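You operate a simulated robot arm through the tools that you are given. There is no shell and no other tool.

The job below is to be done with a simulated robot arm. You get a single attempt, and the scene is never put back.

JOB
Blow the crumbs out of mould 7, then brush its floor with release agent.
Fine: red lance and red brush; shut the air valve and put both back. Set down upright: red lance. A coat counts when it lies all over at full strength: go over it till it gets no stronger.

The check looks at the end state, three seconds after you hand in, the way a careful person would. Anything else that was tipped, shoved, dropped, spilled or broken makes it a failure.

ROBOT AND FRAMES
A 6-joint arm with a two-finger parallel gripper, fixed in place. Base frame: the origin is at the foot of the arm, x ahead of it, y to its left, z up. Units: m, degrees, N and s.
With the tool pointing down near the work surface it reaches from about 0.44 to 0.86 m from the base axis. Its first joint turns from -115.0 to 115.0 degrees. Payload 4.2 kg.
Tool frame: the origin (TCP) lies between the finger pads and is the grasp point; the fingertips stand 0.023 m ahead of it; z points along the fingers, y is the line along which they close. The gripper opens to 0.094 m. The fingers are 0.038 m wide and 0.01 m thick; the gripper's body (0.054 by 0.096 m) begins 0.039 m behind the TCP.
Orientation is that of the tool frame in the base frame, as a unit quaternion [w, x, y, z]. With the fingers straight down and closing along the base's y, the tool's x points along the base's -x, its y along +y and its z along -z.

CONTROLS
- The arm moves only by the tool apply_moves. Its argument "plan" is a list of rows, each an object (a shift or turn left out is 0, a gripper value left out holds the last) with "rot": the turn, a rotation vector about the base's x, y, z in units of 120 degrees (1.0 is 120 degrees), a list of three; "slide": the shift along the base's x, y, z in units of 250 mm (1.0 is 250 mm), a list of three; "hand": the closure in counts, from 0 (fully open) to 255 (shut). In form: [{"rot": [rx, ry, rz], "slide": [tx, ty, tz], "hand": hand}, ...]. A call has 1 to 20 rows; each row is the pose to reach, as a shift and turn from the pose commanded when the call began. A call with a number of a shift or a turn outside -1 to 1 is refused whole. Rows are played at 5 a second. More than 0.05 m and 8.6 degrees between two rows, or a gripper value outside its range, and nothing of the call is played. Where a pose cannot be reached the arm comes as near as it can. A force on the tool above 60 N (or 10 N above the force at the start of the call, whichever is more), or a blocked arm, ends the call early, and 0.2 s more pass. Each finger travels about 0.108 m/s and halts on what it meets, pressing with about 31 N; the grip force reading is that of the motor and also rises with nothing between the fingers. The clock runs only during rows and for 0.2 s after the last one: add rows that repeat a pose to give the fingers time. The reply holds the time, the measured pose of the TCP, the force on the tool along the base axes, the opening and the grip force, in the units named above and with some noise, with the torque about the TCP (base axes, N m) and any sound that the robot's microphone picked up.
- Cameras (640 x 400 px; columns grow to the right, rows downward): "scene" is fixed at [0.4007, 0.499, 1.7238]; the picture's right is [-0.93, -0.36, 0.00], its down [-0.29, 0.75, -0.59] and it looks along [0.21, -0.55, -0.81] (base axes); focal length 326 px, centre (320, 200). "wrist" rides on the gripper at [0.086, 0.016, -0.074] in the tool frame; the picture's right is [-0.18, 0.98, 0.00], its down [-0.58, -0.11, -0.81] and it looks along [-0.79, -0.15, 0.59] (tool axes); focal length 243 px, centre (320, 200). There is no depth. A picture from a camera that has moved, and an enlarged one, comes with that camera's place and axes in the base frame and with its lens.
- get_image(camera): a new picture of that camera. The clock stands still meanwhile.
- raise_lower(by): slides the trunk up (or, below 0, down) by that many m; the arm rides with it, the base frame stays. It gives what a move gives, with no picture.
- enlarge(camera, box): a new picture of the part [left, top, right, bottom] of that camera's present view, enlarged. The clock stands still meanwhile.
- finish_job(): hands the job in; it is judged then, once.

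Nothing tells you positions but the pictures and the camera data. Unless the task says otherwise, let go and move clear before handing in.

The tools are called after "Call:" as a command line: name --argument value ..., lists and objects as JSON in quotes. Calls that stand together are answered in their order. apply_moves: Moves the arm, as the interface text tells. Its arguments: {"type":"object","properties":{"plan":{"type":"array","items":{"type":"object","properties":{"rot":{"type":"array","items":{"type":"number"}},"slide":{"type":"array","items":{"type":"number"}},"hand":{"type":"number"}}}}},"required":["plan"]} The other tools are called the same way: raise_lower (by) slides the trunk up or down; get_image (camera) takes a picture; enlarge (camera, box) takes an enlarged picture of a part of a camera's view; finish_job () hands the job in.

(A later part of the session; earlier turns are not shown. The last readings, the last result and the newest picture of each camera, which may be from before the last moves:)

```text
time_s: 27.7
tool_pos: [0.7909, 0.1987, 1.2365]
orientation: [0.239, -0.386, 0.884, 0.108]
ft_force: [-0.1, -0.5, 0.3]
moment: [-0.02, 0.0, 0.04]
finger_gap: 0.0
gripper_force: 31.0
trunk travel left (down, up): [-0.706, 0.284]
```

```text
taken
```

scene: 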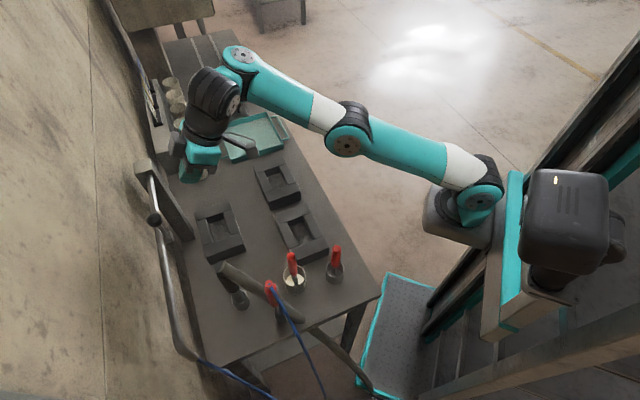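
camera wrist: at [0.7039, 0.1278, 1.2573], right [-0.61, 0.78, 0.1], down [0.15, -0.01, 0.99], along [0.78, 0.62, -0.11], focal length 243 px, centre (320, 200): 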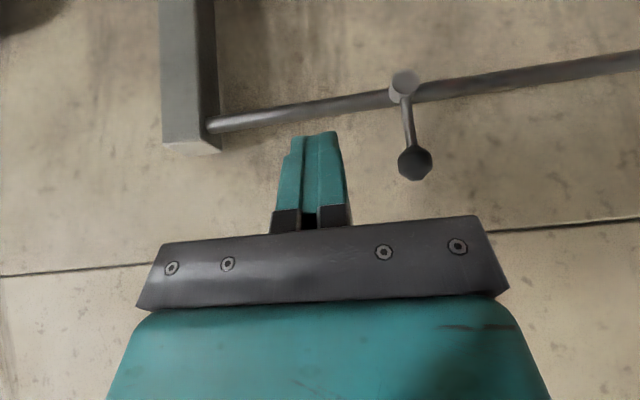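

Call:
apply_moves --plan '[{"slide": [0.055, 0.062, 0]}, {"slide": [0.11, 0.124, 0]}, {"slide": [0.165, 0.186, -0.02]}, {"slide": [0.22, 0.248, -0.05]}, {"slide": [0.22, 0.248, -0.05]}]'

Call:
get_image --camera "wrist"

Call:
enlarge --camera "scene" --box '[110, 160, 240, 250]'

```text
time_s: 28.9
tool_pos: [0.8236, 0.2255, 1.2169]
orientation: [0.24, -0.385, 0.884, 0.108]
ft_force: [-0.6, -0.5, 0.0]
moment: [-0.04, -0.01, 0.0]
finger_gap: 0.0
gripper_force: 31.1
out of reach, approached as far as the arm can: row 2, 3, 4, 5
trunk travel left (down, up): [-0.706, 0.284]
```

```text
taken
camera wrist: at [0.7366, 0.1544, 1.2368], right [-0.61, 0.78, 0.1], down [0.15, -0.01, 0.99], along [0.78, 0.62, -0.11], focal length 243 px, centre (320, 200)
```

wrist: 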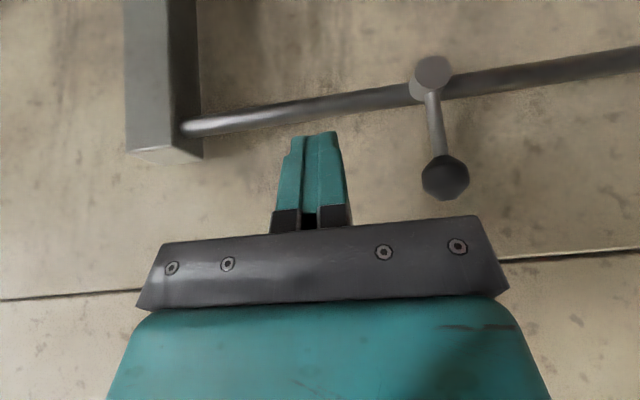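

```text
4.44 times, centred on (175, 205) of scene
camera zoom: at [0.4007, 0.499, 1.7238], right [-0.93, -0.36, 0.0], down [-0.29, 0.75, -0.59], along [0.21, -0.55, -0.81], focal length 1447 px, centre (964, 178)
```

zoom: 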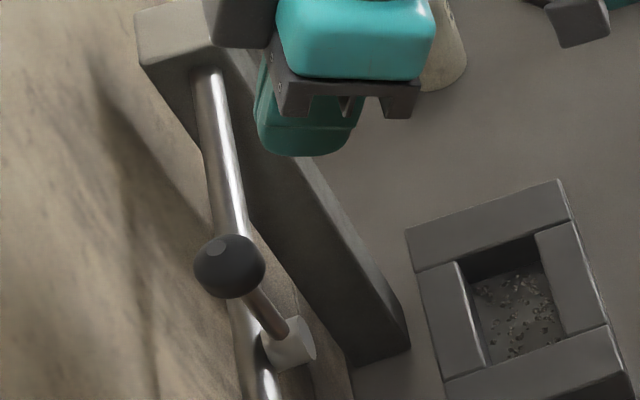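

Reach tops out near r ≈ 0.854 here, but the finger face is wide enough to push the ball from slightly nearer. I'll step in beside the ball.

Call:
apply_moves --plan '[{"slide": [-0.01, 0.07, 0.06]}, {"slide": [-0.026, 0.14, 0.066]}, {"slide": [-0.026, 0.14, 0.066]}]'

Call:
get_image --camera "wrist"

Call:
enlarge --camera "scene" --box '[110, 160, 240, 250]'

```text
time_s: 29.7
tool_pos: [0.8109, 0.2427, 1.2277]
orientation: [0.24, -0.385, 0.884, 0.108]
ft_force: [-0.7, 0.8, -0.3]
moment: [-0.03, 0.0, -0.02]
finger_gap: 0.0
gripper_force: 31.3
out of reach, approached as far as the arm can: row 1, 2, 3
trunk travel left (down, up): [-0.706, 0.284]
```

```text
taken
camera wrist: at [0.7229, 0.1713, 1.2481], right [-0.61, 0.78, 0.1], down [0.15, -0.01, 0.99], along [0.78, 0.62, -0.11], focal length 243 px, centre (320, 200)
```

wrist: 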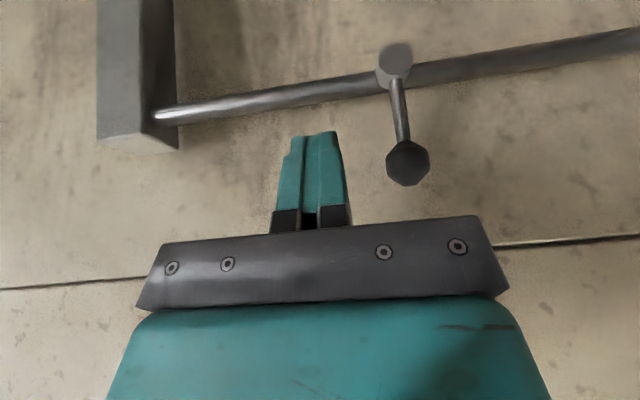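

```text
4.44 times, centred on (175, 205) of scene
camera zoom: at [0.4007, 0.499, 1.7238], right [-0.93, -0.36, 0.0], down [-0.29, 0.75, -0.59], along [0.21, -0.55, -0.81], focal length 1447 px, centre (964, 178)
```

zoom: 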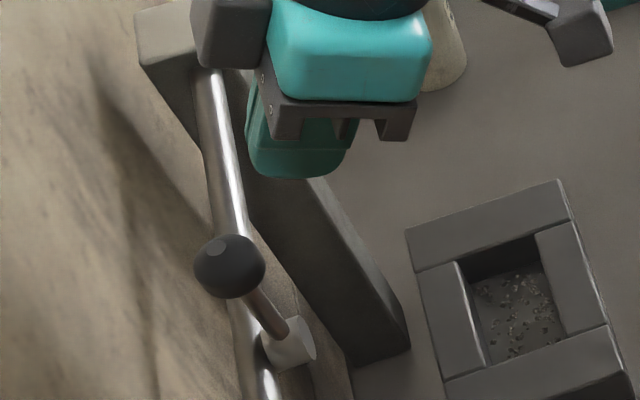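

The limit shrinks with height, so raising the trunk should buy reach.

Call:
raise_lower --by 0.12

Call:
apply_moves --plan '[{"slide": [0, 0, -0.12]}, {"slide": [0, 0, -0.24]}, {"slide": [0, 0.02, -0.36]}, {"slide": [0.01, 0.05, -0.46]}, {"slide": [0.02, 0.08, -0.46]}, {"slide": [0.02, 0.08, -0.46]}]'

```text
time_s: 31.2
tool_pos: [0.8107, 0.2427, 1.3474]
orientation: [0.239, -0.386, 0.884, 0.108]
ft_force: [1.3, -0.2, -0.9]
moment: [0.03, -0.01, -0.02]
finger_gap: 0.0
gripper_force: 30.8
trunk travel left (down, up): [-0.826, 0.164]
```

```text
time_s: 32.6
tool_pos: [0.8143, 0.2605, 1.2311]
orientation: [0.24, -0.386, 0.884, 0.108]
ft_force: [0.1, -0.6, 0.3]
moment: [-0.02, 0.0, 0.01]
finger_gap: 0.0
gripper_force: 31.0
trunk travel left (down, up): [-0.826, 0.164]
```

In position: finger about 15 mm clear of the ball on its post side. Now a gentle first push towards the hose end.

Call:
apply_moves --plan '[{"slide": [-0.018, 0.047, 0]}, {"slide": [-0.05, 0.076, 0]}, {"slide": [-0.083, 0.105, -0.008]}, {"slide": [-0.083, 0.105, -0.008]}]'

Call:
get_image --camera "wrist"

Call:
enlarge --camera "scene" --box '[110, 160, 240, 250]'

```text
time_s: 33.6
tool_pos: [0.7947, 0.2884, 1.2297]
orientation: [0.24, -0.386, 0.884, 0.108]
ft_force: [0.2, -0.3, -0.1]
moment: [0.03, -0.01, -0.03]
finger_gap: 0.0
gripper_force: 30.6
trunk travel left (down, up): [-0.826, 0.164]
```

```text
taken
camera wrist: at [0.7075, 0.2167, 1.2497], right [-0.61, 0.78, 0.1], down [0.15, -0.01, 0.99], along [0.78, 0.62, -0.11], focal length 243 px, centre (320, 200)
```

wrist: 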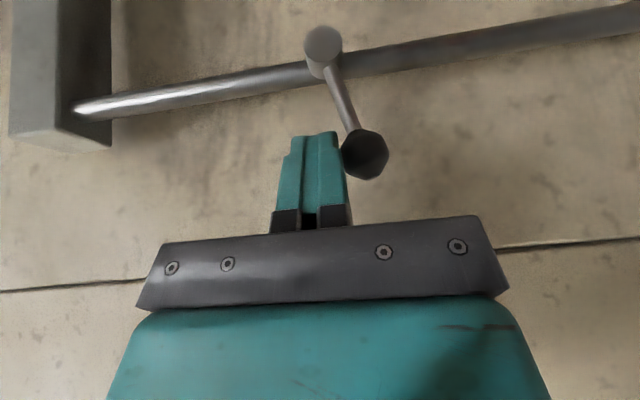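

```text
4.44 times, centred on (175, 205) of scene
camera zoom: at [0.4007, 0.499, 1.7238], right [-0.93, -0.36, 0.0], down [-0.29, 0.75, -0.59], along [0.21, -0.55, -0.81], focal length 1447 px, centre (964, 178)
```

zoom: 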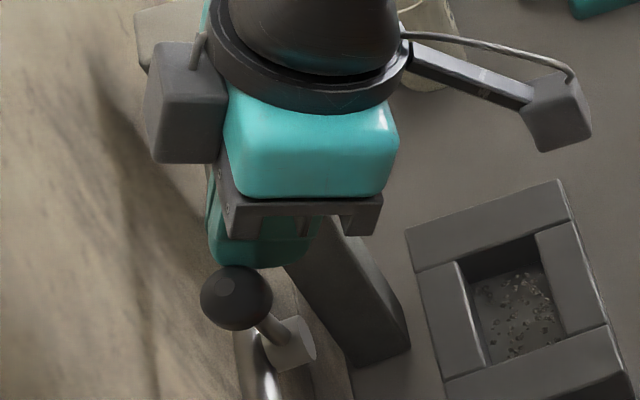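

The lever swings freely towards the hose end. I'll push on to about 60° and listen.

Call:
apply_moves --plan '[{"slide": [-0.03, 0.026, -0.01]}, {"slide": [-0.06, 0.053, -0.035]}, {"slide": [-0.09, 0.079, -0.07]}, {"slide": [-0.126, 0.111, -0.12]}, {"slide": [-0.126, 0.111, -0.12]}]'

Call:
get_image --camera "wrist"

Call:
enlarge --camera "scene" --box '[110, 160, 240, 250]'

```text
time_s: 34.8
tool_pos: [0.7627, 0.3165, 1.201]
orientation: [0.24, -0.385, 0.885, 0.108]
ft_force: [0.8, 0.0, 0.6]
moment: [0.02, 0.0, 0.03]
finger_gap: 0.0
gripper_force: 31.0
trunk travel left (down, up): [-0.826, 0.164]
```

```text
taken
camera wrist: at [0.6753, 0.2452, 1.2203], right [-0.61, 0.78, 0.1], down [0.15, -0.01, 0.99], along [0.78, 0.62, -0.11], focal length 243 px, centre (320, 200)
```

wrist: 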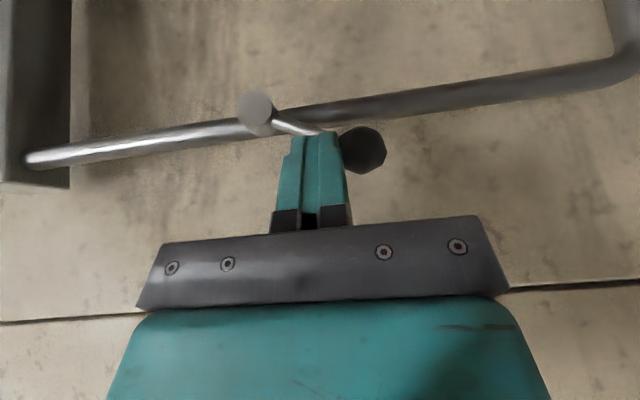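

```text
4.44 times, centred on (175, 205) of scene
camera zoom: at [0.4007, 0.499, 1.7238], right [-0.93, -0.36, 0.0], down [-0.29, 0.75, -0.59], along [0.21, -0.55, -0.81], focal length 1447 px, centre (964, 178)
```

zoom: 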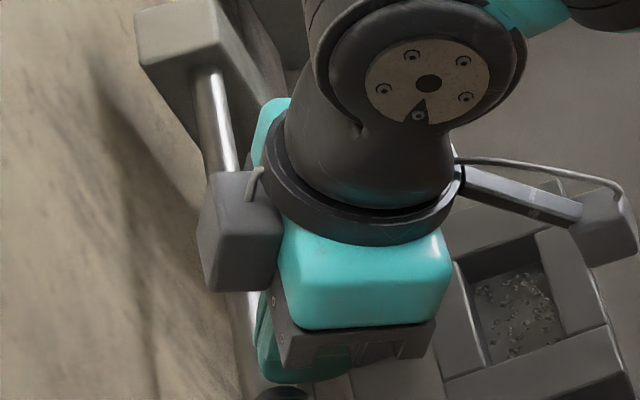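

The lever is at about 60°, with no hiss reported yet. I'll lift the finger over the ball and press it down to fully open.

Call:
apply_moves --plan '[{"slide": [0.01, -0.01, 0.16]}, {"slide": [-0.04, 0.035, 0.16]}, {"slide": [-0.09, 0.08, 0.16]}, {"slide": [-0.09, 0.08, 0.08]}, {"slide": [-0.09, 0.08, 0.03]}, {"slide": [-0.09, 0.08, -0.01]}, {"slide": [-0.09, 0.08, -0.03]}]'

Call:
get_image --camera "wrist"

```text
time_s: 36.4
tool_pos: [0.7409, 0.3359, 1.1928]
orientation: [0.24, -0.386, 0.884, 0.108]
ft_force: [-0.8, 0.3, 0.1]
moment: [0.0, 0.03, 0.02]
finger_gap: 0.0
gripper_force: 30.7
trunk travel left (down, up): [-0.826, 0.164]
```

```text
taken
camera wrist: at [0.6546, 0.2652, 1.2134], right [-0.61, 0.78, 0.1], down [0.15, -0.01, 0.99], along [0.78, 0.62, -0.11], focal length 243 px, centre (320, 200)
```

wrist: 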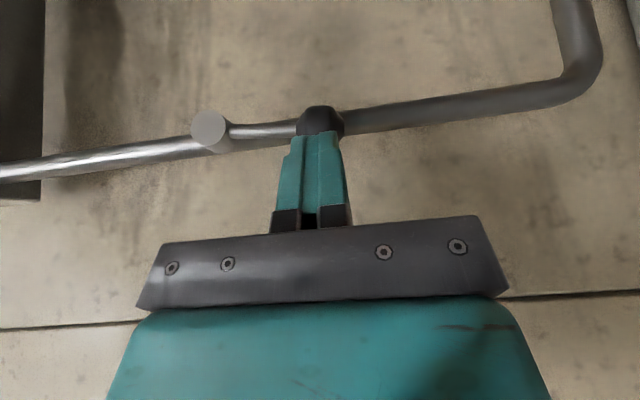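

Call:
apply_moves --plan '[{"slide": [0, 0, -0.015]}, {"slide": [0, 0, -0.03]}, {"slide": [0, 0, -0.03]}]'

Call:
enlarge --camera "wrist" --box '[180, 60, 380, 185]'

```text
time_s: 37.2
tool_pos: [0.7409, 0.337, 1.1859]
orientation: [0.24, -0.385, 0.884, 0.108]
ft_force: [0.2, -0.2, 0.1]
moment: [0.01, 0.03, -0.02]
finger_gap: 0.0
gripper_force: 30.7
trunk travel left (down, up): [-0.826, 0.164]
```

```text
3.20 times, centred on (280, 122) of wrist
camera zoom: at [0.6534, 0.2654, 1.2059], right [-0.61, 0.78, 0.1], down [0.15, -0.01, 0.99], along [0.78, 0.62, -0.11], focal length 776 px, centre (448, 448)
```

zoom: 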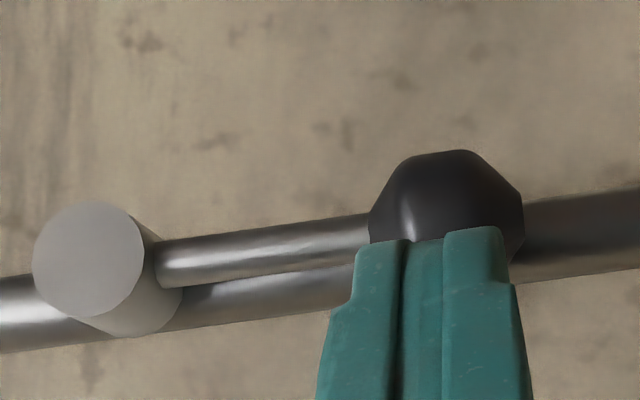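

The lever now lies along the pipe, so the valve is open. I'll back off, straighten the tool to vertical, then look at the lance from close by.

Call:
apply_moves --plan '[{"slide": [0, 0, 0.12]}, {"slide": [-0.06, -0.07, 0.24]}, {"slide": [-0.15, -0.17, 0.3]}, {"slide": [-0.25, -0.25, 0.34], "rot": [-0.045, 0.0395, 0]}, {"slide": [-0.35, -0.33, 0.34], "rot": [-0.09, 0.079, 0]}, {"slide": [-0.45, -0.4, 0.34], "rot": [-0.14, 0.123, 0]}, {"slide": [-0.5, -0.45, 0.34], "rot": [-0.1925, 0.1694, 0]}, {"slide": [-0.5, -0.45, 0.34], "rot": [-0.1925, 0.1694, 0]}]'

Call:
enlarge --camera "scene" --box '[110, 160, 270, 260]'

```text
time_s: 39.0
tool_pos: [0.6122, 0.2214, 1.2715]
orientation: [-0.001, -0.401, 0.916, -0.005]
ft_force: [0.3, -0.4, 0.7]
moment: [-0.01, 0.01, -0.01]
finger_gap: 0.0
gripper_force: 31.0
trunk travel left (down, up): [-0.826, 0.164]
```

```text
4.00 times, centred on (190, 210) of scene
camera zoom: at [0.4007, 0.499, 1.7238], right [-0.93, -0.36, 0.0], down [-0.29, 0.75, -0.59], along [0.21, -0.55, -0.81], focal length 1302 px, centre (840, 160)
```

zoom: 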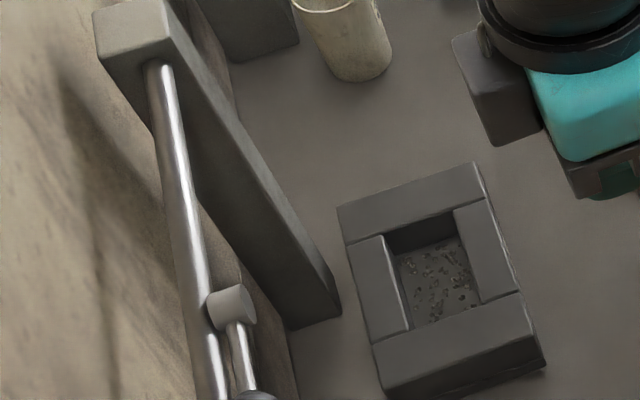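

Call:
apply_moves --plan '[{"rot": [0, 0, -0.0644], "hand": 0}, {"rot": [0, 0, -0.1288]}, {"rot": [0, 0, -0.1932]}, {"rot": [0, 0, -0.2576]}, {"rot": [0, 0, -0.322]}, {"rot": [0, 0, -0.3864]}, {"rot": [0, 0, -0.4508], "slide": [-0.02, 0.08, 0]}, {"rot": [0, 0, -0.5152], "slide": [-0.06, 0.16, 0]}, {"rot": [0, 0, -0.5796], "slide": [-0.1, 0.24, 0]}, {"rot": [0, 0, -0.644], "slide": [-0.112, 0.33, 0]}, {"rot": [0, 0, -0.644], "slide": [-0.112, 0.33, 0]}]'

Call:
get_image --camera "wrist"

Call:
get_image --camera "scene"

```text
time_s: 41.4
tool_pos: [0.5872, 0.3062, 1.2696]
orientation: [-0.003, 0.261, 0.965, -0.002]
ft_force: [-0.1, 0.0, -0.2]
moment: [0.0, -0.05, 0.02]
finger_gap: 0.0938
gripper_force: 0.0
trunk travel left (down, up): [-0.826, 0.164]
```

```text
taken
camera wrist: at [0.5222, 0.3646, 1.3445], right [0.65, 0.76, -0.01], down [0.45, -0.38, 0.8], along [0.61, -0.53, -0.59], focal length 243 px, centre (320, 200)
```

wrist: 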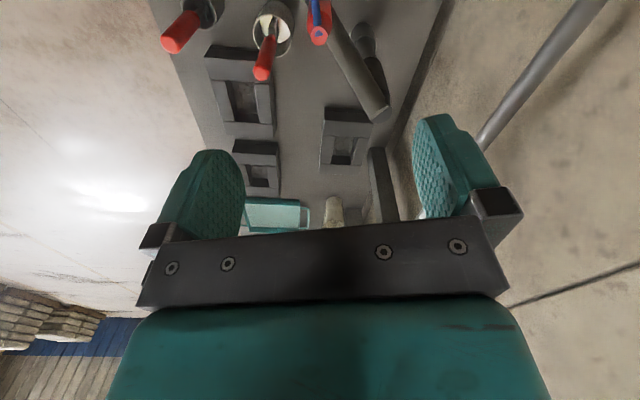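

```text
taken
```

scene: 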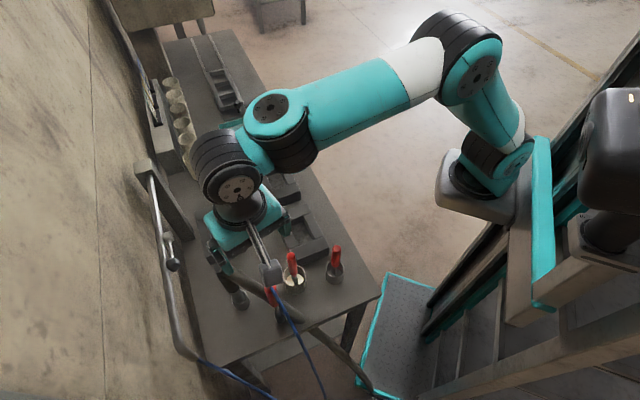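

Call:
enlarge --camera "wrist" --box '[240, 0, 400, 100]'

Call:
enlarge --camera "scene" --box '[210, 240, 370, 340]'

```text
4.00 times, centred on (320, 50) of wrist
camera zoom: at [0.5222, 0.3646, 1.3445], right [0.65, 0.76, -0.01], down [0.45, -0.38, 0.8], along [0.61, -0.53, -0.59], focal length 970 px, centre (320, 800)
```

zoom: 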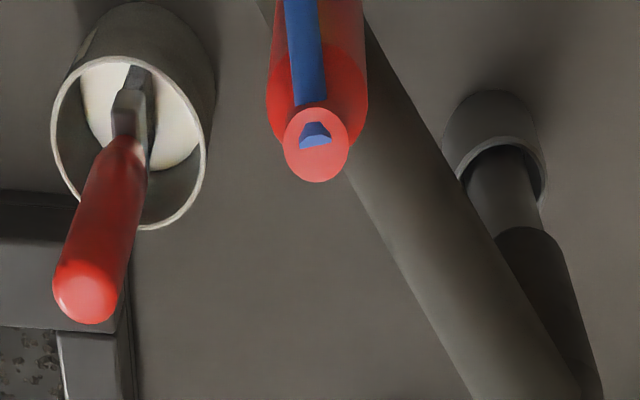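

```text
4.00 times, centred on (290, 290) of scene
camera zoom: at [0.4007, 0.499, 1.7238], right [-0.93, -0.36, 0.0], down [-0.29, 0.75, -0.59], along [0.21, -0.55, -0.81], focal length 1302 px, centre (440, -160)
```

zoom: 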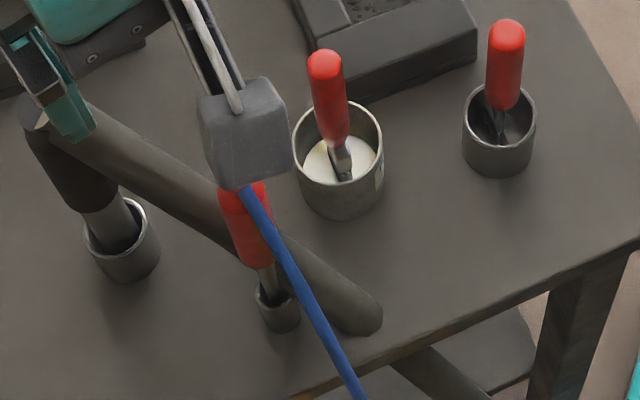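

The lance's hose leaves towards the camera side, right between the open fingers. I'm descending onto the top of the red body with the trunk, then the arm.

Call:
raise_lower --by -0.12

Call:
apply_moves --plan '[{"slide": [-0.004, -0.006, -0.1]}, {"slide": [-0.004, -0.006, -0.2]}, {"slide": [-0.004, -0.006, -0.2]}]'

Call:
get_image --camera "wrist"

Call:
enlarge --camera "scene" --box '[210, 240, 370, 340]'

```text
time_s: 42.9
tool_pos: [0.5876, 0.3048, 1.1498]
orientation: [-0.003, 0.259, 0.966, -0.003]
ft_force: [0.4, -0.9, -0.5]
moment: [-0.01, -0.01, 0.0]
finger_gap: 0.094
gripper_force: 0.0
trunk travel left (down, up): [-0.706, 0.284]
```

```text
time_s: 43.7
tool_pos: [0.5898, 0.3053, 1.1002]
orientation: [-0.003, 0.258, 0.966, -0.003]
ft_force: [-1.2, 0.2, -0.1]
moment: [0.0, -0.01, 0.03]
finger_gap: 0.0942
gripper_force: 0.0
trunk travel left (down, up): [-0.706, 0.284]
```

```text
taken
camera wrist: at [0.5238, 0.3634, 1.1744], right [0.65, 0.76, -0.01], down [0.45, -0.38, 0.8], along [0.61, -0.53, -0.59], focal length 243 px, centre (320, 200)
```

wrist: 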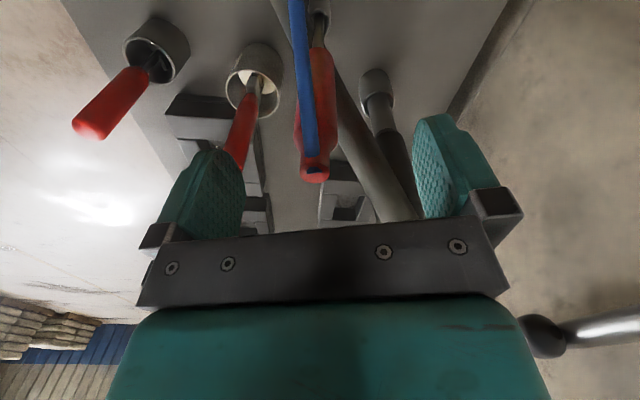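

```text
4.00 times, centred on (290, 290) of scene
camera zoom: at [0.4007, 0.499, 1.7238], right [-0.93, -0.36, 0.0], down [-0.29, 0.75, -0.59], along [0.21, -0.55, -0.81], focal length 1302 px, centre (440, -160)
```

zoom: 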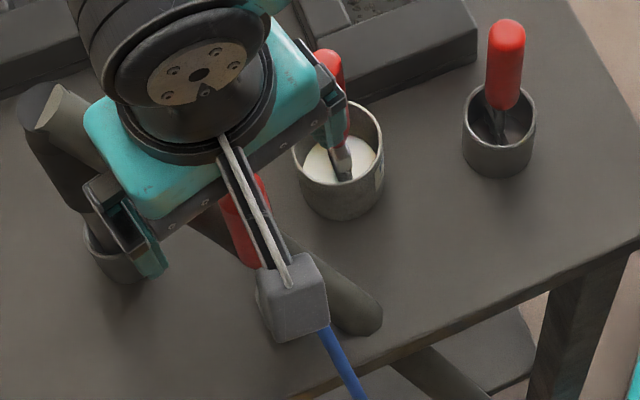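

Call:
apply_moves --plan '[{"slide": [-0.01, 0, -0.06]}, {"slide": [-0.012, 0, -0.124]}, {"slide": [-0.012, 0, -0.132]}, {"slide": [-0.012, 0, -0.132]}]'

Call:
get_image --camera "wrist"

```text
time_s: 44.7
tool_pos: [0.5849, 0.3047, 1.0679]
orientation: [-0.003, 0.259, 0.966, -0.003]
ft_force: [0.1, 0.4, -0.6]
moment: [0.03, 0.01, -0.03]
finger_gap: 0.0939
gripper_force: 0.0
trunk travel left (down, up): [-0.706, 0.284]
```

```text
taken
camera wrist: at [0.5199, 0.3627, 1.1423], right [0.65, 0.76, -0.01], down [0.45, -0.38, 0.8], along [0.61, -0.53, -0.59], focal length 243 px, centre (320, 200)
```

wrist: 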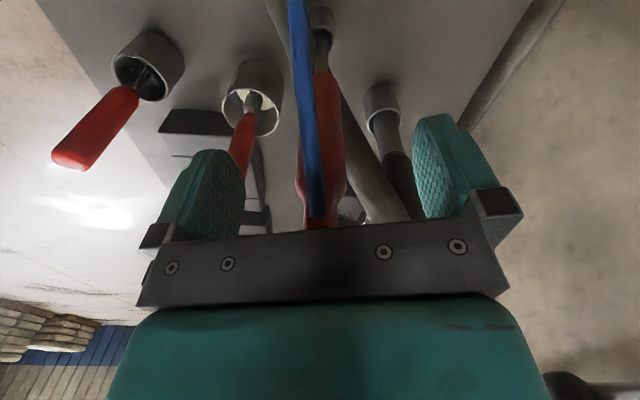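

The red body sits centred at the grasp point. Closing the fingers.

Call:
apply_moves --plan '[{"hand": 120}, {"hand": 180}, {"hand": 255}, {"hand": 255}, {"hand": 255}, {"hand": 255}]'

Call:
get_image --camera "wrist"

```text
time_s: 46.1
tool_pos: [0.5856, 0.3045, 1.0675]
orientation: [-0.003, 0.26, 0.966, -0.003]
ft_force: [1.3, 0.8, 0.3]
moment: [0.14, -0.05, 0.02]
finger_gap: 0.0239
gripper_force: 31.3
trunk travel left (down, up): [-0.706, 0.284]
```

```text
taken
camera wrist: at [0.52, 0.3627, 1.1426], right [0.65, 0.76, -0.01], down [0.45, -0.38, 0.8], along [0.61, -0.53, -0.59], focal length 243 px, centre (320, 200)
```

wrist: 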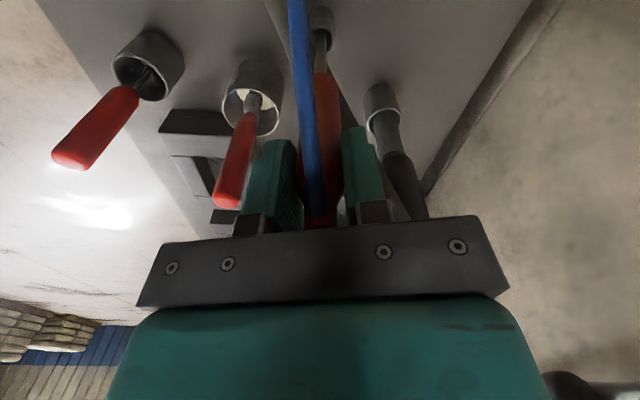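

Gripped at 24 mm. Lifting straight up with the trunk.

Call:
raise_lower --by 0.15

Call:
get_image --camera "wrist"

Call:
get_image --camera "scene"

Call:
enlarge --camera "scene" --box '[210, 240, 370, 340]'

```text
time_s: 47.9
tool_pos: [0.5854, 0.3039, 1.2183]
orientation: [-0.002, 0.259, 0.966, -0.003]
ft_force: [0.0, -0.6, -1.4]
moment: [0.03, 0.03, 0.0]
finger_gap: 0.0239
gripper_force: 30.3
trunk travel left (down, up): [-0.856, 0.134]
```

```text
taken
camera wrist: at [0.52, 0.3627, 1.2924], right [0.65, 0.76, -0.01], down [0.45, -0.38, 0.8], along [0.61, -0.53, -0.59], focal length 243 px, centre (320, 200)
```

wrist: 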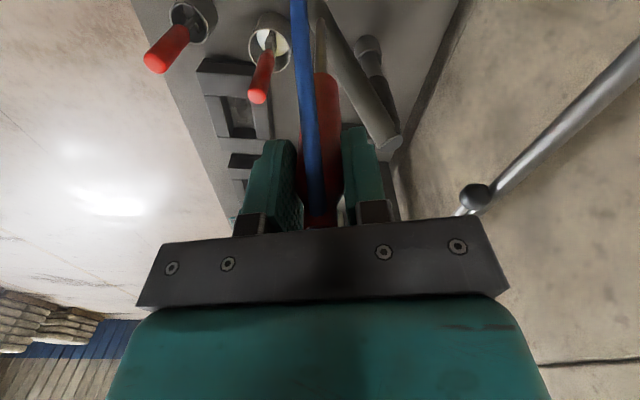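

```text
taken
```

scene: 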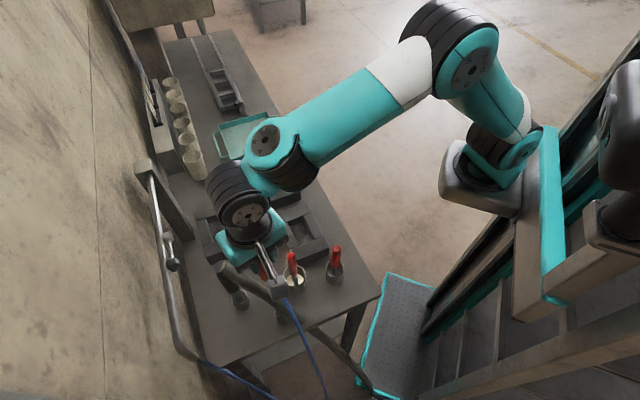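

```text
4.00 times, centred on (290, 290) of scene
camera zoom: at [0.4007, 0.499, 1.7238], right [-0.93, -0.36, 0.0], down [-0.29, 0.75, -0.59], along [0.21, -0.55, -0.81], focal length 1302 px, centre (440, -160)
```

zoom: 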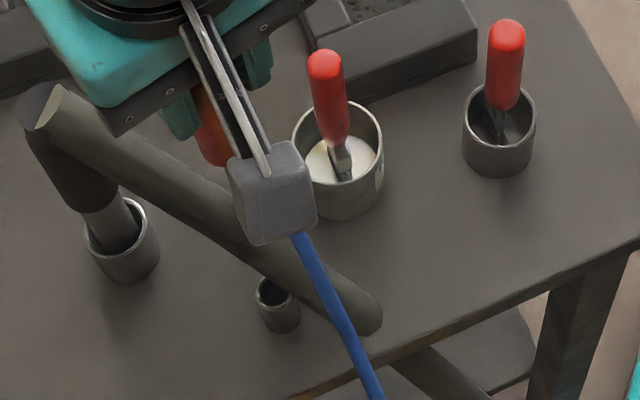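

The lance is out and its holder stands empty and upright. Mould 7's recess is centred near (0.775, −0.086), about 46×85 mm, with the long axis along (−0.7, 0.7). I'll carry the lance high through the lane between the moulds.

Call:
raise_lower --by 0.06

Call:
apply_moves --plan '[{"slide": [0.08, -0.1, 0]}, {"slide": [0.18, -0.22, 0]}, {"slide": [0.28, -0.34, 0]}, {"slide": [0.38, -0.46, 0]}, {"slide": [0.48, -0.58, 0]}, {"slide": [0.58, -0.7, 0]}, {"slide": [0.68, -0.82, 0]}, {"slide": [0.76, -0.94, 0]}, {"slide": [0.76, -0.94, 0]}]'

Call:
get_image --camera "wrist"

Call:
get_image --camera "scene"

```text
time_s: 48.9
tool_pos: [0.5853, 0.3055, 1.277]
orientation: [-0.002, 0.259, 0.966, -0.003]
ft_force: [-0.1, -0.4, -1.8]
moment: [-0.01, 0.05, 0.01]
finger_gap: 0.0239
gripper_force: 30.9
trunk travel left (down, up): [-0.916, 0.074]
```

```text
time_s: 50.9
tool_pos: [0.7741, 0.0691, 1.2797]
orientation: [-0.002, 0.259, 0.966, -0.003]
ft_force: [0.5, 0.3, -0.7]
moment: [0.0, 0.02, 0.03]
finger_gap: 0.0238
gripper_force: 30.8
trunk travel left (down, up): [-0.916, 0.074]
```

```text
taken
camera wrist: at [0.7088, 0.1267, 1.3543], right [0.65, 0.76, -0.01], down [0.45, -0.38, 0.8], along [0.61, -0.53, -0.59], focal length 243 px, centre (320, 200)
```

wrist: 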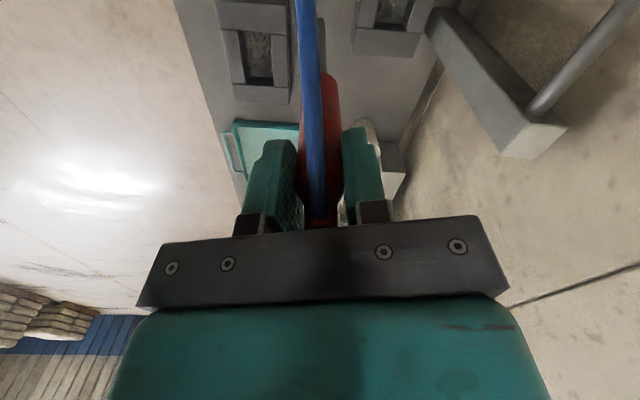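

```text
taken
```

scene: 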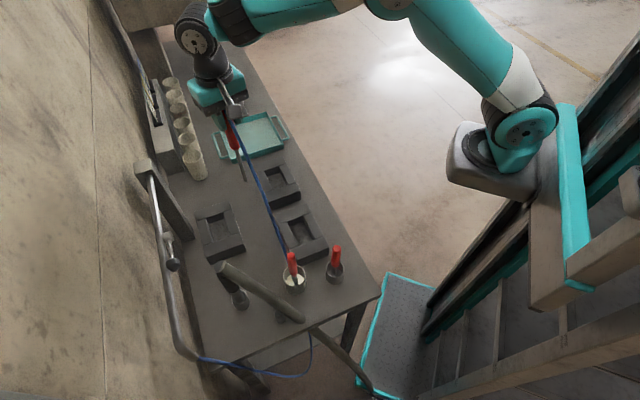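

Call:
enlarge --camera "scene" --box '[210, 220, 370, 390]'

Call:
enlarge --camera "scene" --box '[190, 90, 320, 260]'

```text
2.35 times, centred on (290, 305) of scene
camera zoom: at [0.4007, 0.499, 1.7238], right [-0.93, -0.36, 0.0], down [-0.29, 0.75, -0.59], along [0.21, -0.55, -0.81], focal length 766 px, centre (391, -47)
```

zoom: 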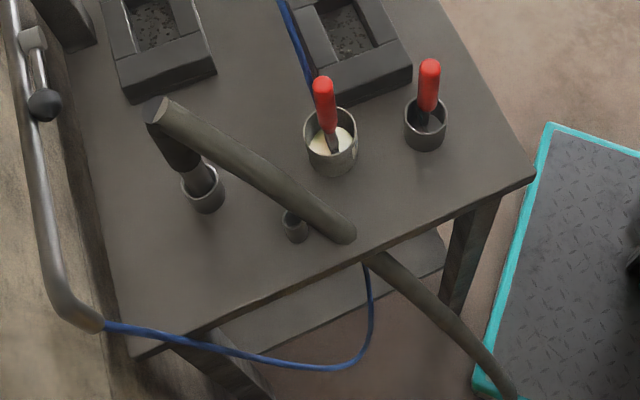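

```text
2.35 times, centred on (255, 175) of scene
camera zoom: at [0.4007, 0.499, 1.7238], right [-0.93, -0.36, 0.0], down [-0.29, 0.75, -0.59], along [0.21, -0.55, -0.81], focal length 766 px, centre (473, 259)
```

zoom: 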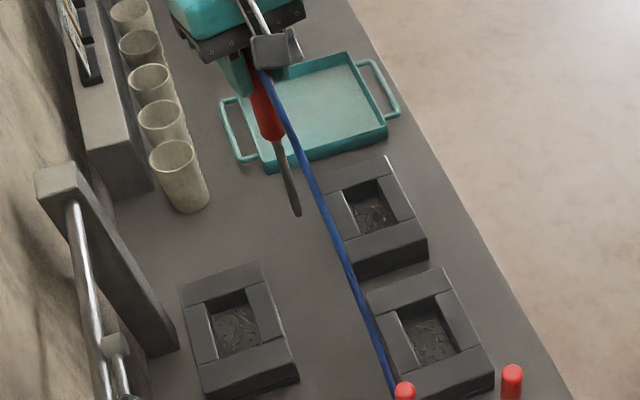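

The lance tip is about 0.212 m below the grasp point, and the hose looks slack. I'll move over mould 7's recess and then come down.

Call:
apply_moves --plan '[{"slide": [0.01, -0.15, 0]}, {"slide": [0.01, -0.3, 0]}, {"slide": [0.006, -0.45, 0]}, {"slide": [0.004, -0.618, 0]}, {"slide": [0.004, -0.618, 0]}]'

Call:
raise_lower --by -0.12

Call:
enlarge --camera "scene" --box '[220, 130, 340, 230]'

Call:
get_image --camera "wrist"

```text
time_s: 52.1
tool_pos: [0.7772, -0.0828, 1.2807]
orientation: [-0.002, 0.259, 0.966, -0.003]
ft_force: [0.1, -0.5, -1.8]
moment: [0.02, 0.04, -0.01]
finger_gap: 0.0238
gripper_force: 31.4
trunk travel left (down, up): [-0.916, 0.074]
```

```text
time_s: 53.6
tool_pos: [0.7778, -0.0831, 1.16]
orientation: [-0.003, 0.259, 0.966, -0.003]
ft_force: [0.5, -0.4, -1.1]
moment: [-0.04, -0.01, 0.0]
finger_gap: 0.0242
gripper_force: 30.8
trunk travel left (down, up): [-0.796, 0.194]
```

```text
4.00 times, centred on (280, 180) of scene
camera zoom: at [0.4007, 0.499, 1.7238], right [-0.93, -0.36, 0.0], down [-0.29, 0.75, -0.59], along [0.21, -0.55, -0.81], focal length 1302 px, centre (480, 280)
```

zoom: 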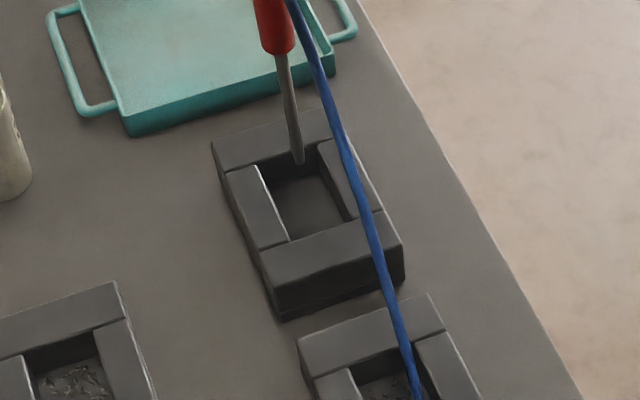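

```text
taken
camera wrist: at [0.7128, -0.0246, 1.2349], right [0.65, 0.76, -0.01], down [0.45, -0.38, 0.8], along [0.61, -0.53, -0.59], focal length 243 px, centre (320, 200)
```

wrist: 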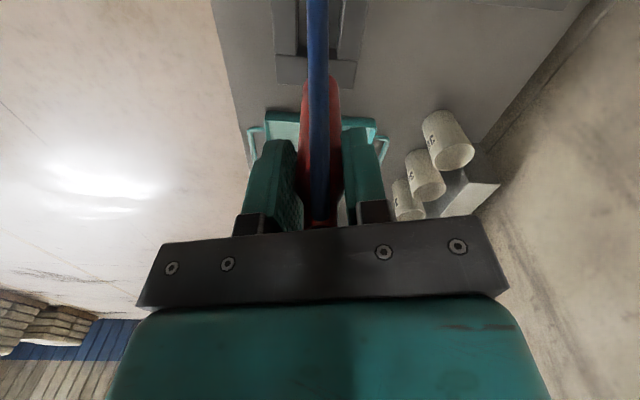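

The recess already looks blown clean. I'll zoom in to check for leftovers.

Call:
enlarge --camera "scene" --box '[266, 165, 314, 195]'

Call:
enlarge --camera "scene" --box '[190, 100, 350, 200]'

Call:
enlarge --camera "wrist" --box '[260, 0, 380, 90]'

Call:
enlarge --camera "scene" --box '[180, 180, 340, 280]'

```text
13.33 times, centred on (290, 180) of scene
camera zoom: at [0.4007, 0.499, 1.7238], right [-0.93, -0.36, 0.0], down [-0.29, 0.75, -0.59], along [0.21, -0.55, -0.81], focal length 4340 px, centre (720, 467)
```

zoom: 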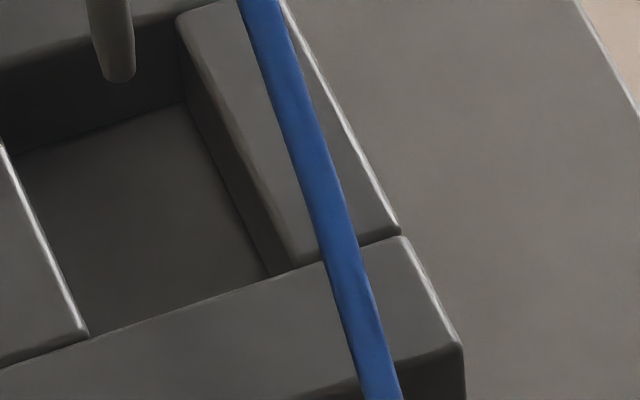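

```text
4.00 times, centred on (270, 150) of scene
camera zoom: at [0.4007, 0.499, 1.7238], right [-0.93, -0.36, 0.0], down [-0.29, 0.75, -0.59], along [0.21, -0.55, -0.81], focal length 1302 px, centre (520, 400)
```

zoom: 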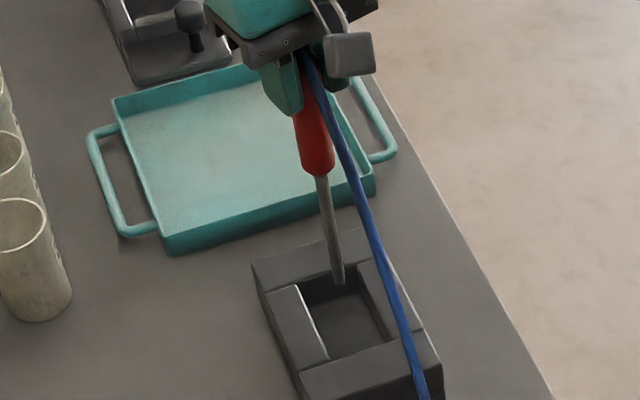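

```text
4.44 times, centred on (320, 45) of wrist
camera zoom: at [0.7128, -0.0246, 1.2349], right [0.65, 0.76, -0.01], down [0.45, -0.38, 0.8], along [0.61, -0.53, -0.59], focal length 1078 px, centre (320, 889)
```

zoom: 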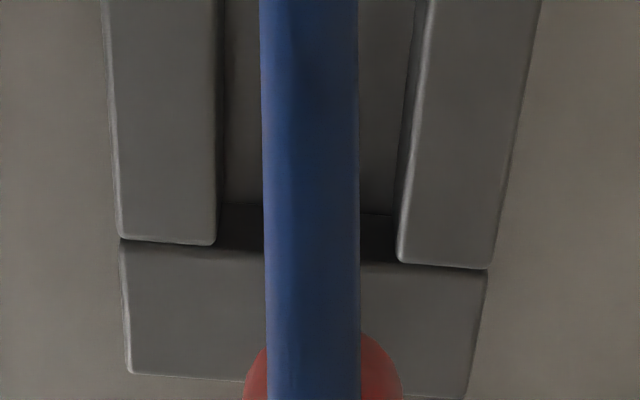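

```text
4.00 times, centred on (260, 230) of scene
camera zoom: at [0.4007, 0.499, 1.7238], right [-0.93, -0.36, 0.0], down [-0.29, 0.75, -0.59], along [0.21, -0.55, -0.81], focal length 1302 px, centre (560, 80)
```

zoom: 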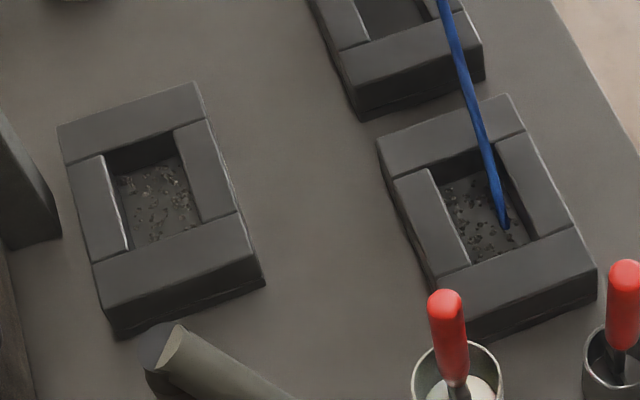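

Mould 7's visible floor is clean and moulds 8 and 9 keep their crumbs. I'll do a short low sweep along the recess for any hidden crumbs by the walls.

Call:
apply_moves --plan '[{"slide": [-0.01, -0.01, -0.08]}, {"slide": [-0.09, 0.07, -0.1]}, {"slide": [-0.12, 0.1, -0.1]}, {"slide": [-0.09, 0.13, -0.1]}, {"slide": [-0.01, 0.03, -0.1]}, {"slide": [0.06, -0.04, -0.1]}, {"slide": [0.09, -0.08, -0.1]}, {"slide": [0.06, -0.12, -0.1]}, {"slide": [-0.03, -0.03, -0.1]}, {"slide": [-0.13, 0.07, -0.1]}, {"slide": [-0.01, -0.01, -0.1]}, {"slide": [-0.01, -0.01, 0.1]}, {"slide": [-0.01, -0.01, 0.2]}]'

Call:
enlarge --camera "scene" --box '[240, 155, 320, 205]'

Call:
get_image --camera "scene"

```text
time_s: 56.4
tool_pos: [0.7761, -0.0851, 1.2091]
orientation: [-0.004, 0.26, 0.966, -0.003]
ft_force: [0.2, 0.1, -1.2]
moment: [-0.04, -0.01, 0.02]
finger_gap: 0.0241
gripper_force: 31.1
trunk travel left (down, up): [-0.796, 0.194]
```

```text
8.00 times, centred on (280, 180) of scene
camera zoom: at [0.4007, 0.499, 1.7238], right [-0.93, -0.36, 0.0], down [-0.29, 0.75, -0.59], along [0.21, -0.55, -0.81], focal length 2604 px, centre (640, 360)
```

zoom: 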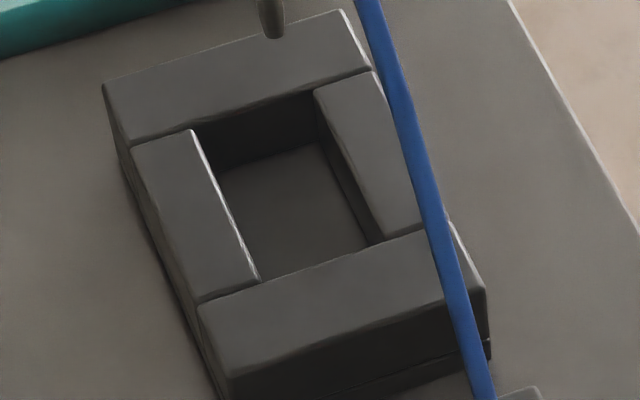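

```text
taken
```

scene: 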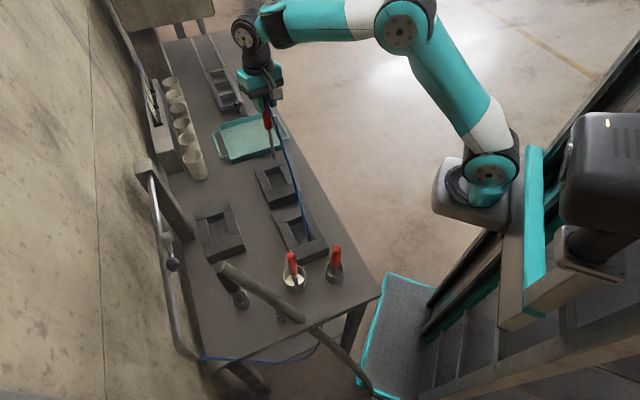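

Clean. I'm returning the lance by the same high lane to above its holder.

Call:
raise_lower --by 0.09

Call:
apply_moves --plan '[{"slide": [0, 0.15, 0]}, {"slide": [0, 0.3, 0]}, {"slide": [0, 0.45, 0]}, {"slide": [-0.008, 0.617, 0]}]'

Call:
apply_moves --plan '[{"slide": [-0.09, 0.12, 0]}, {"slide": [-0.19, 0.24, 0]}, {"slide": [-0.29, 0.36, 0]}, {"slide": [-0.39, 0.48, 0]}, {"slide": [-0.49, 0.6, 0]}, {"slide": [-0.58, 0.72, 0]}, {"slide": [-0.67, 0.84, 0]}, {"slide": [-0.75, 0.942, 0]}, {"slide": [-0.75, 0.942, 0]}]'

```text
time_s: 57.6
tool_pos: [0.7748, -0.086, 1.2991]
orientation: [-0.003, 0.26, 0.966, -0.002]
ft_force: [0.1, -0.4, -1.2]
moment: [0.0, -0.01, -0.01]
finger_gap: 0.0242
gripper_force: 31.2
trunk travel left (down, up): [-0.886, 0.104]
```

```text
time_s: 58.6
tool_pos: [0.7757, 0.0673, 1.2984]
orientation: [-0.003, 0.26, 0.966, -0.002]
ft_force: [-0.1, -0.4, -1.5]
moment: [0.04, 0.01, 0.01]
finger_gap: 0.0241
gripper_force: 30.8
trunk travel left (down, up): [-0.886, 0.104]
```

```text
time_s: 60.6
tool_pos: [0.5831, 0.302, 1.2992]
orientation: [-0.002, 0.259, 0.966, -0.003]
ft_force: [0.6, 0.2, -1.6]
moment: [-0.04, -0.04, 0.02]
finger_gap: 0.0239
gripper_force: 30.8
trunk travel left (down, up): [-0.886, 0.104]
```

Call:
apply_moves --plan '[{"slide": [0.01, 0.01, 0]}, {"slide": [0.01, 0.01, 0]}]'

Call:
raise_lower --by -0.15

Call:
apply_moves --plan '[{"slide": [0, 0, 0]}]'

Call:
enlarge --camera "scene" --box '[240, 260, 320, 320]'

Call:
enlarge --camera "wrist" --box '[270, 0, 370, 70]'

```text
time_s: 61.2
tool_pos: [0.5883, 0.3048, 1.2993]
orientation: [-0.003, 0.259, 0.966, -0.003]
ft_force: [0.6, 0.7, -1.3]
moment: [-0.02, 0.0, 0.0]
finger_gap: 0.0243
gripper_force: 30.6
trunk travel left (down, up): [-0.886, 0.104]
```

```text
time_s: 63.0
tool_pos: [0.5882, 0.3058, 1.1503]
orientation: [-0.003, 0.259, 0.966, -0.003]
ft_force: [0.1, -0.1, -0.9]
moment: [-0.02, 0.0, 0.02]
finger_gap: 0.0242
gripper_force: 31.1
trunk travel left (down, up): [-0.736, 0.254]
```

```text
time_s: 63.4
tool_pos: [0.586, 0.3054, 1.151]
orientation: [-0.003, 0.259, 0.966, -0.003]
ft_force: [0.0, -0.2, -2.1]
moment: [-0.01, 0.01, 0.03]
finger_gap: 0.0243
gripper_force: 31.4
trunk travel left (down, up): [-0.736, 0.254]
```

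```text
6.67 times, centred on (280, 290) of scene
camera zoom: at [0.4007, 0.499, 1.7238], right [-0.93, -0.36, 0.0], down [-0.29, 0.75, -0.59], along [0.21, -0.55, -0.81], focal length 2170 px, centre (587, -400)
```

zoom: 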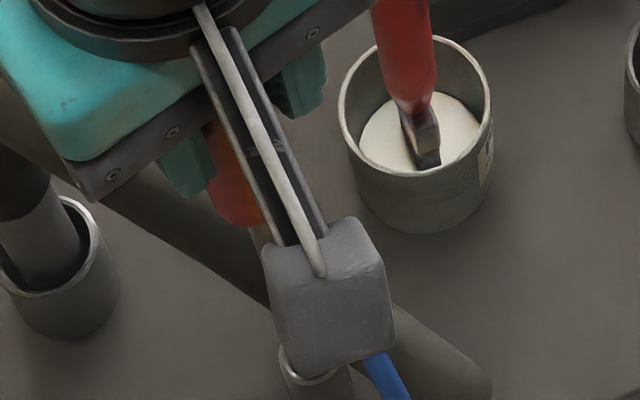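

```text
5.71 times, centred on (320, 35) of wrist
camera zoom: at [0.5222, 0.363, 1.2247], right [0.65, 0.76, -0.01], down [0.45, -0.38, 0.8], along [0.61, -0.53, -0.59], focal length 1386 px, centre (320, 1143)
```

zoom: 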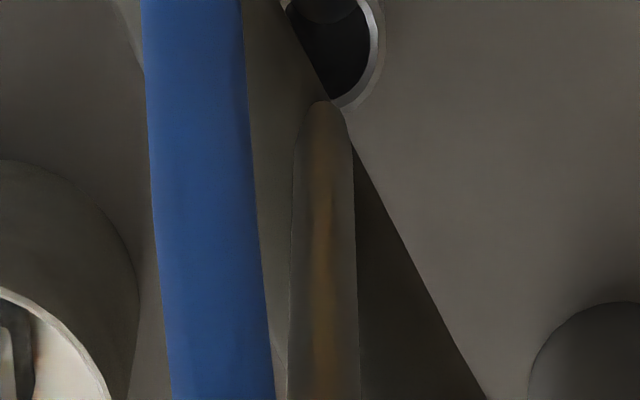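

The tip lines up with the holder mouth to within 1–2 mm. Lowering slowly with the arm.

Call:
apply_moves --plan '[{"slide": [0, 0, -0.06]}, {"slide": [0, 0, -0.12]}, {"slide": [0, 0, -0.17]}, {"slide": [0, 0, -0.21]}, {"slide": [0, 0, -0.21]}]'

Call:
enlarge --camera "wrist" --box '[270, 0, 370, 70]'

Call:
enlarge --camera "scene" --box '[240, 260, 320, 320]'

```text
time_s: 64.6
tool_pos: [0.5852, 0.3035, 1.0986]
orientation: [-0.003, 0.259, 0.966, -0.003]
ft_force: [0.0, 0.4, -1.6]
moment: [0.09, 0.02, -0.01]
finger_gap: 0.0242
gripper_force: 31.0
trunk travel left (down, up): [-0.736, 0.254]
```

```text
5.71 times, centred on (320, 35) of wrist
camera zoom: at [0.5207, 0.3613, 1.1726], right [0.65, 0.76, -0.01], down [0.45, -0.38, 0.8], along [0.61, -0.53, -0.59], focal length 1386 px, centre (320, 1143)
```

zoom: 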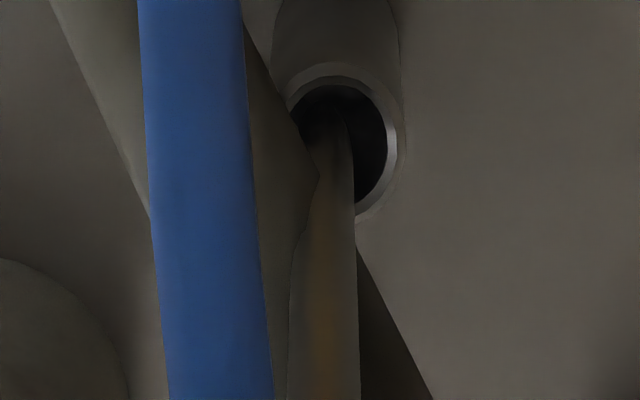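

```text
6.67 times, centred on (280, 290) of scene
camera zoom: at [0.4007, 0.499, 1.7238], right [-0.93, -0.36, 0.0], down [-0.29, 0.75, -0.59], along [0.21, -0.55, -0.81], focal length 2170 px, centre (587, -400)
```

zoom: 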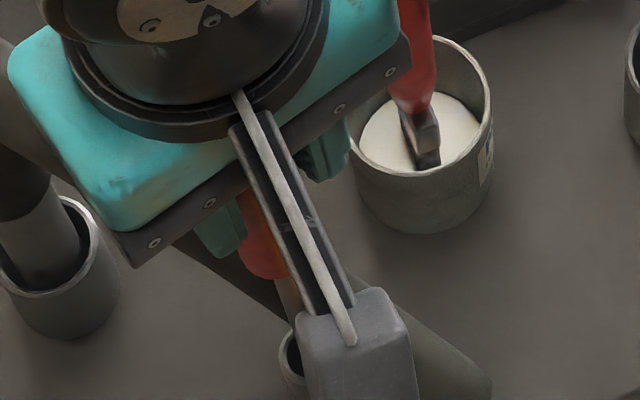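

Call:
apply_moves --plan '[{"slide": [0.005, 0.006, -0.03]}, {"slide": [0.005, 0.006, -0.07]}, {"slide": [0.005, 0.006, -0.1]}, {"slide": [0.005, 0.006, -0.117]}, {"slide": [0.005, 0.006, -0.117]}]'

Call:
get_image --camera "wrist"

```text
time_s: 65.8
tool_pos: [0.5887, 0.3065, 1.0674]
orientation: [-0.002, 0.259, 0.966, -0.002]
ft_force: [-2.2, 0.8, -0.4]
moment: [0.12, 0.28, 0.01]
finger_gap: 0.0242
gripper_force: 30.8
trunk travel left (down, up): [-0.736, 0.254]
```

```text
taken
camera wrist: at [0.5234, 0.364, 1.1426], right [0.65, 0.76, -0.01], down [0.45, -0.38, 0.8], along [0.61, -0.53, -0.59], focal length 243 px, centre (320, 200)
```

wrist: 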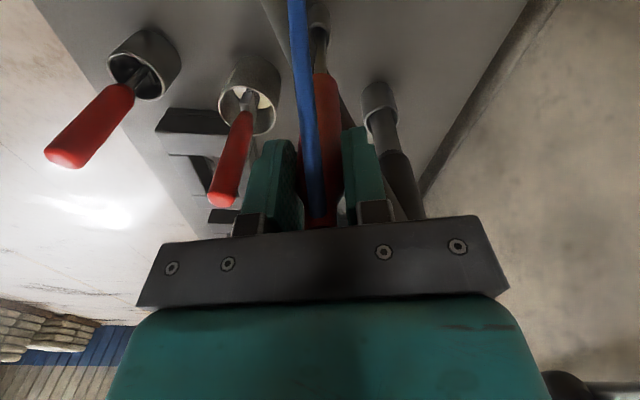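

Call:
apply_moves --plan '[{"slide": [-0.01, -0.006, 0]}, {"slide": [-0.012, -0.008, 0]}, {"slide": [-0.012, -0.008, 0]}]'

```text
time_s: 66.6
tool_pos: [0.5843, 0.304, 1.0688]
orientation: [-0.003, 0.258, 0.966, -0.003]
ft_force: [0.3, -0.4, -1.2]
moment: [0.01, 0.01, 0.01]
finger_gap: 0.0238
gripper_force: 31.3
trunk travel left (down, up): [-0.736, 0.254]
```

Call:
apply_moves --plan '[{"slide": [0.003, 0.002, -0.004]}, {"slide": [0.003, 0.002, -0.008]}, {"slide": [0.003, 0.002, -0.008]}]'

```text
time_s: 67.4
tool_pos: [0.5864, 0.3063, 1.0679]
orientation: [-0.002, 0.259, 0.966, -0.002]
ft_force: [-0.2, -1.6, 19.1]
moment: [-0.34, 0.0, -0.01]
finger_gap: 0.024
gripper_force: 31.2
trunk travel left (down, up): [-0.736, 0.254]
```

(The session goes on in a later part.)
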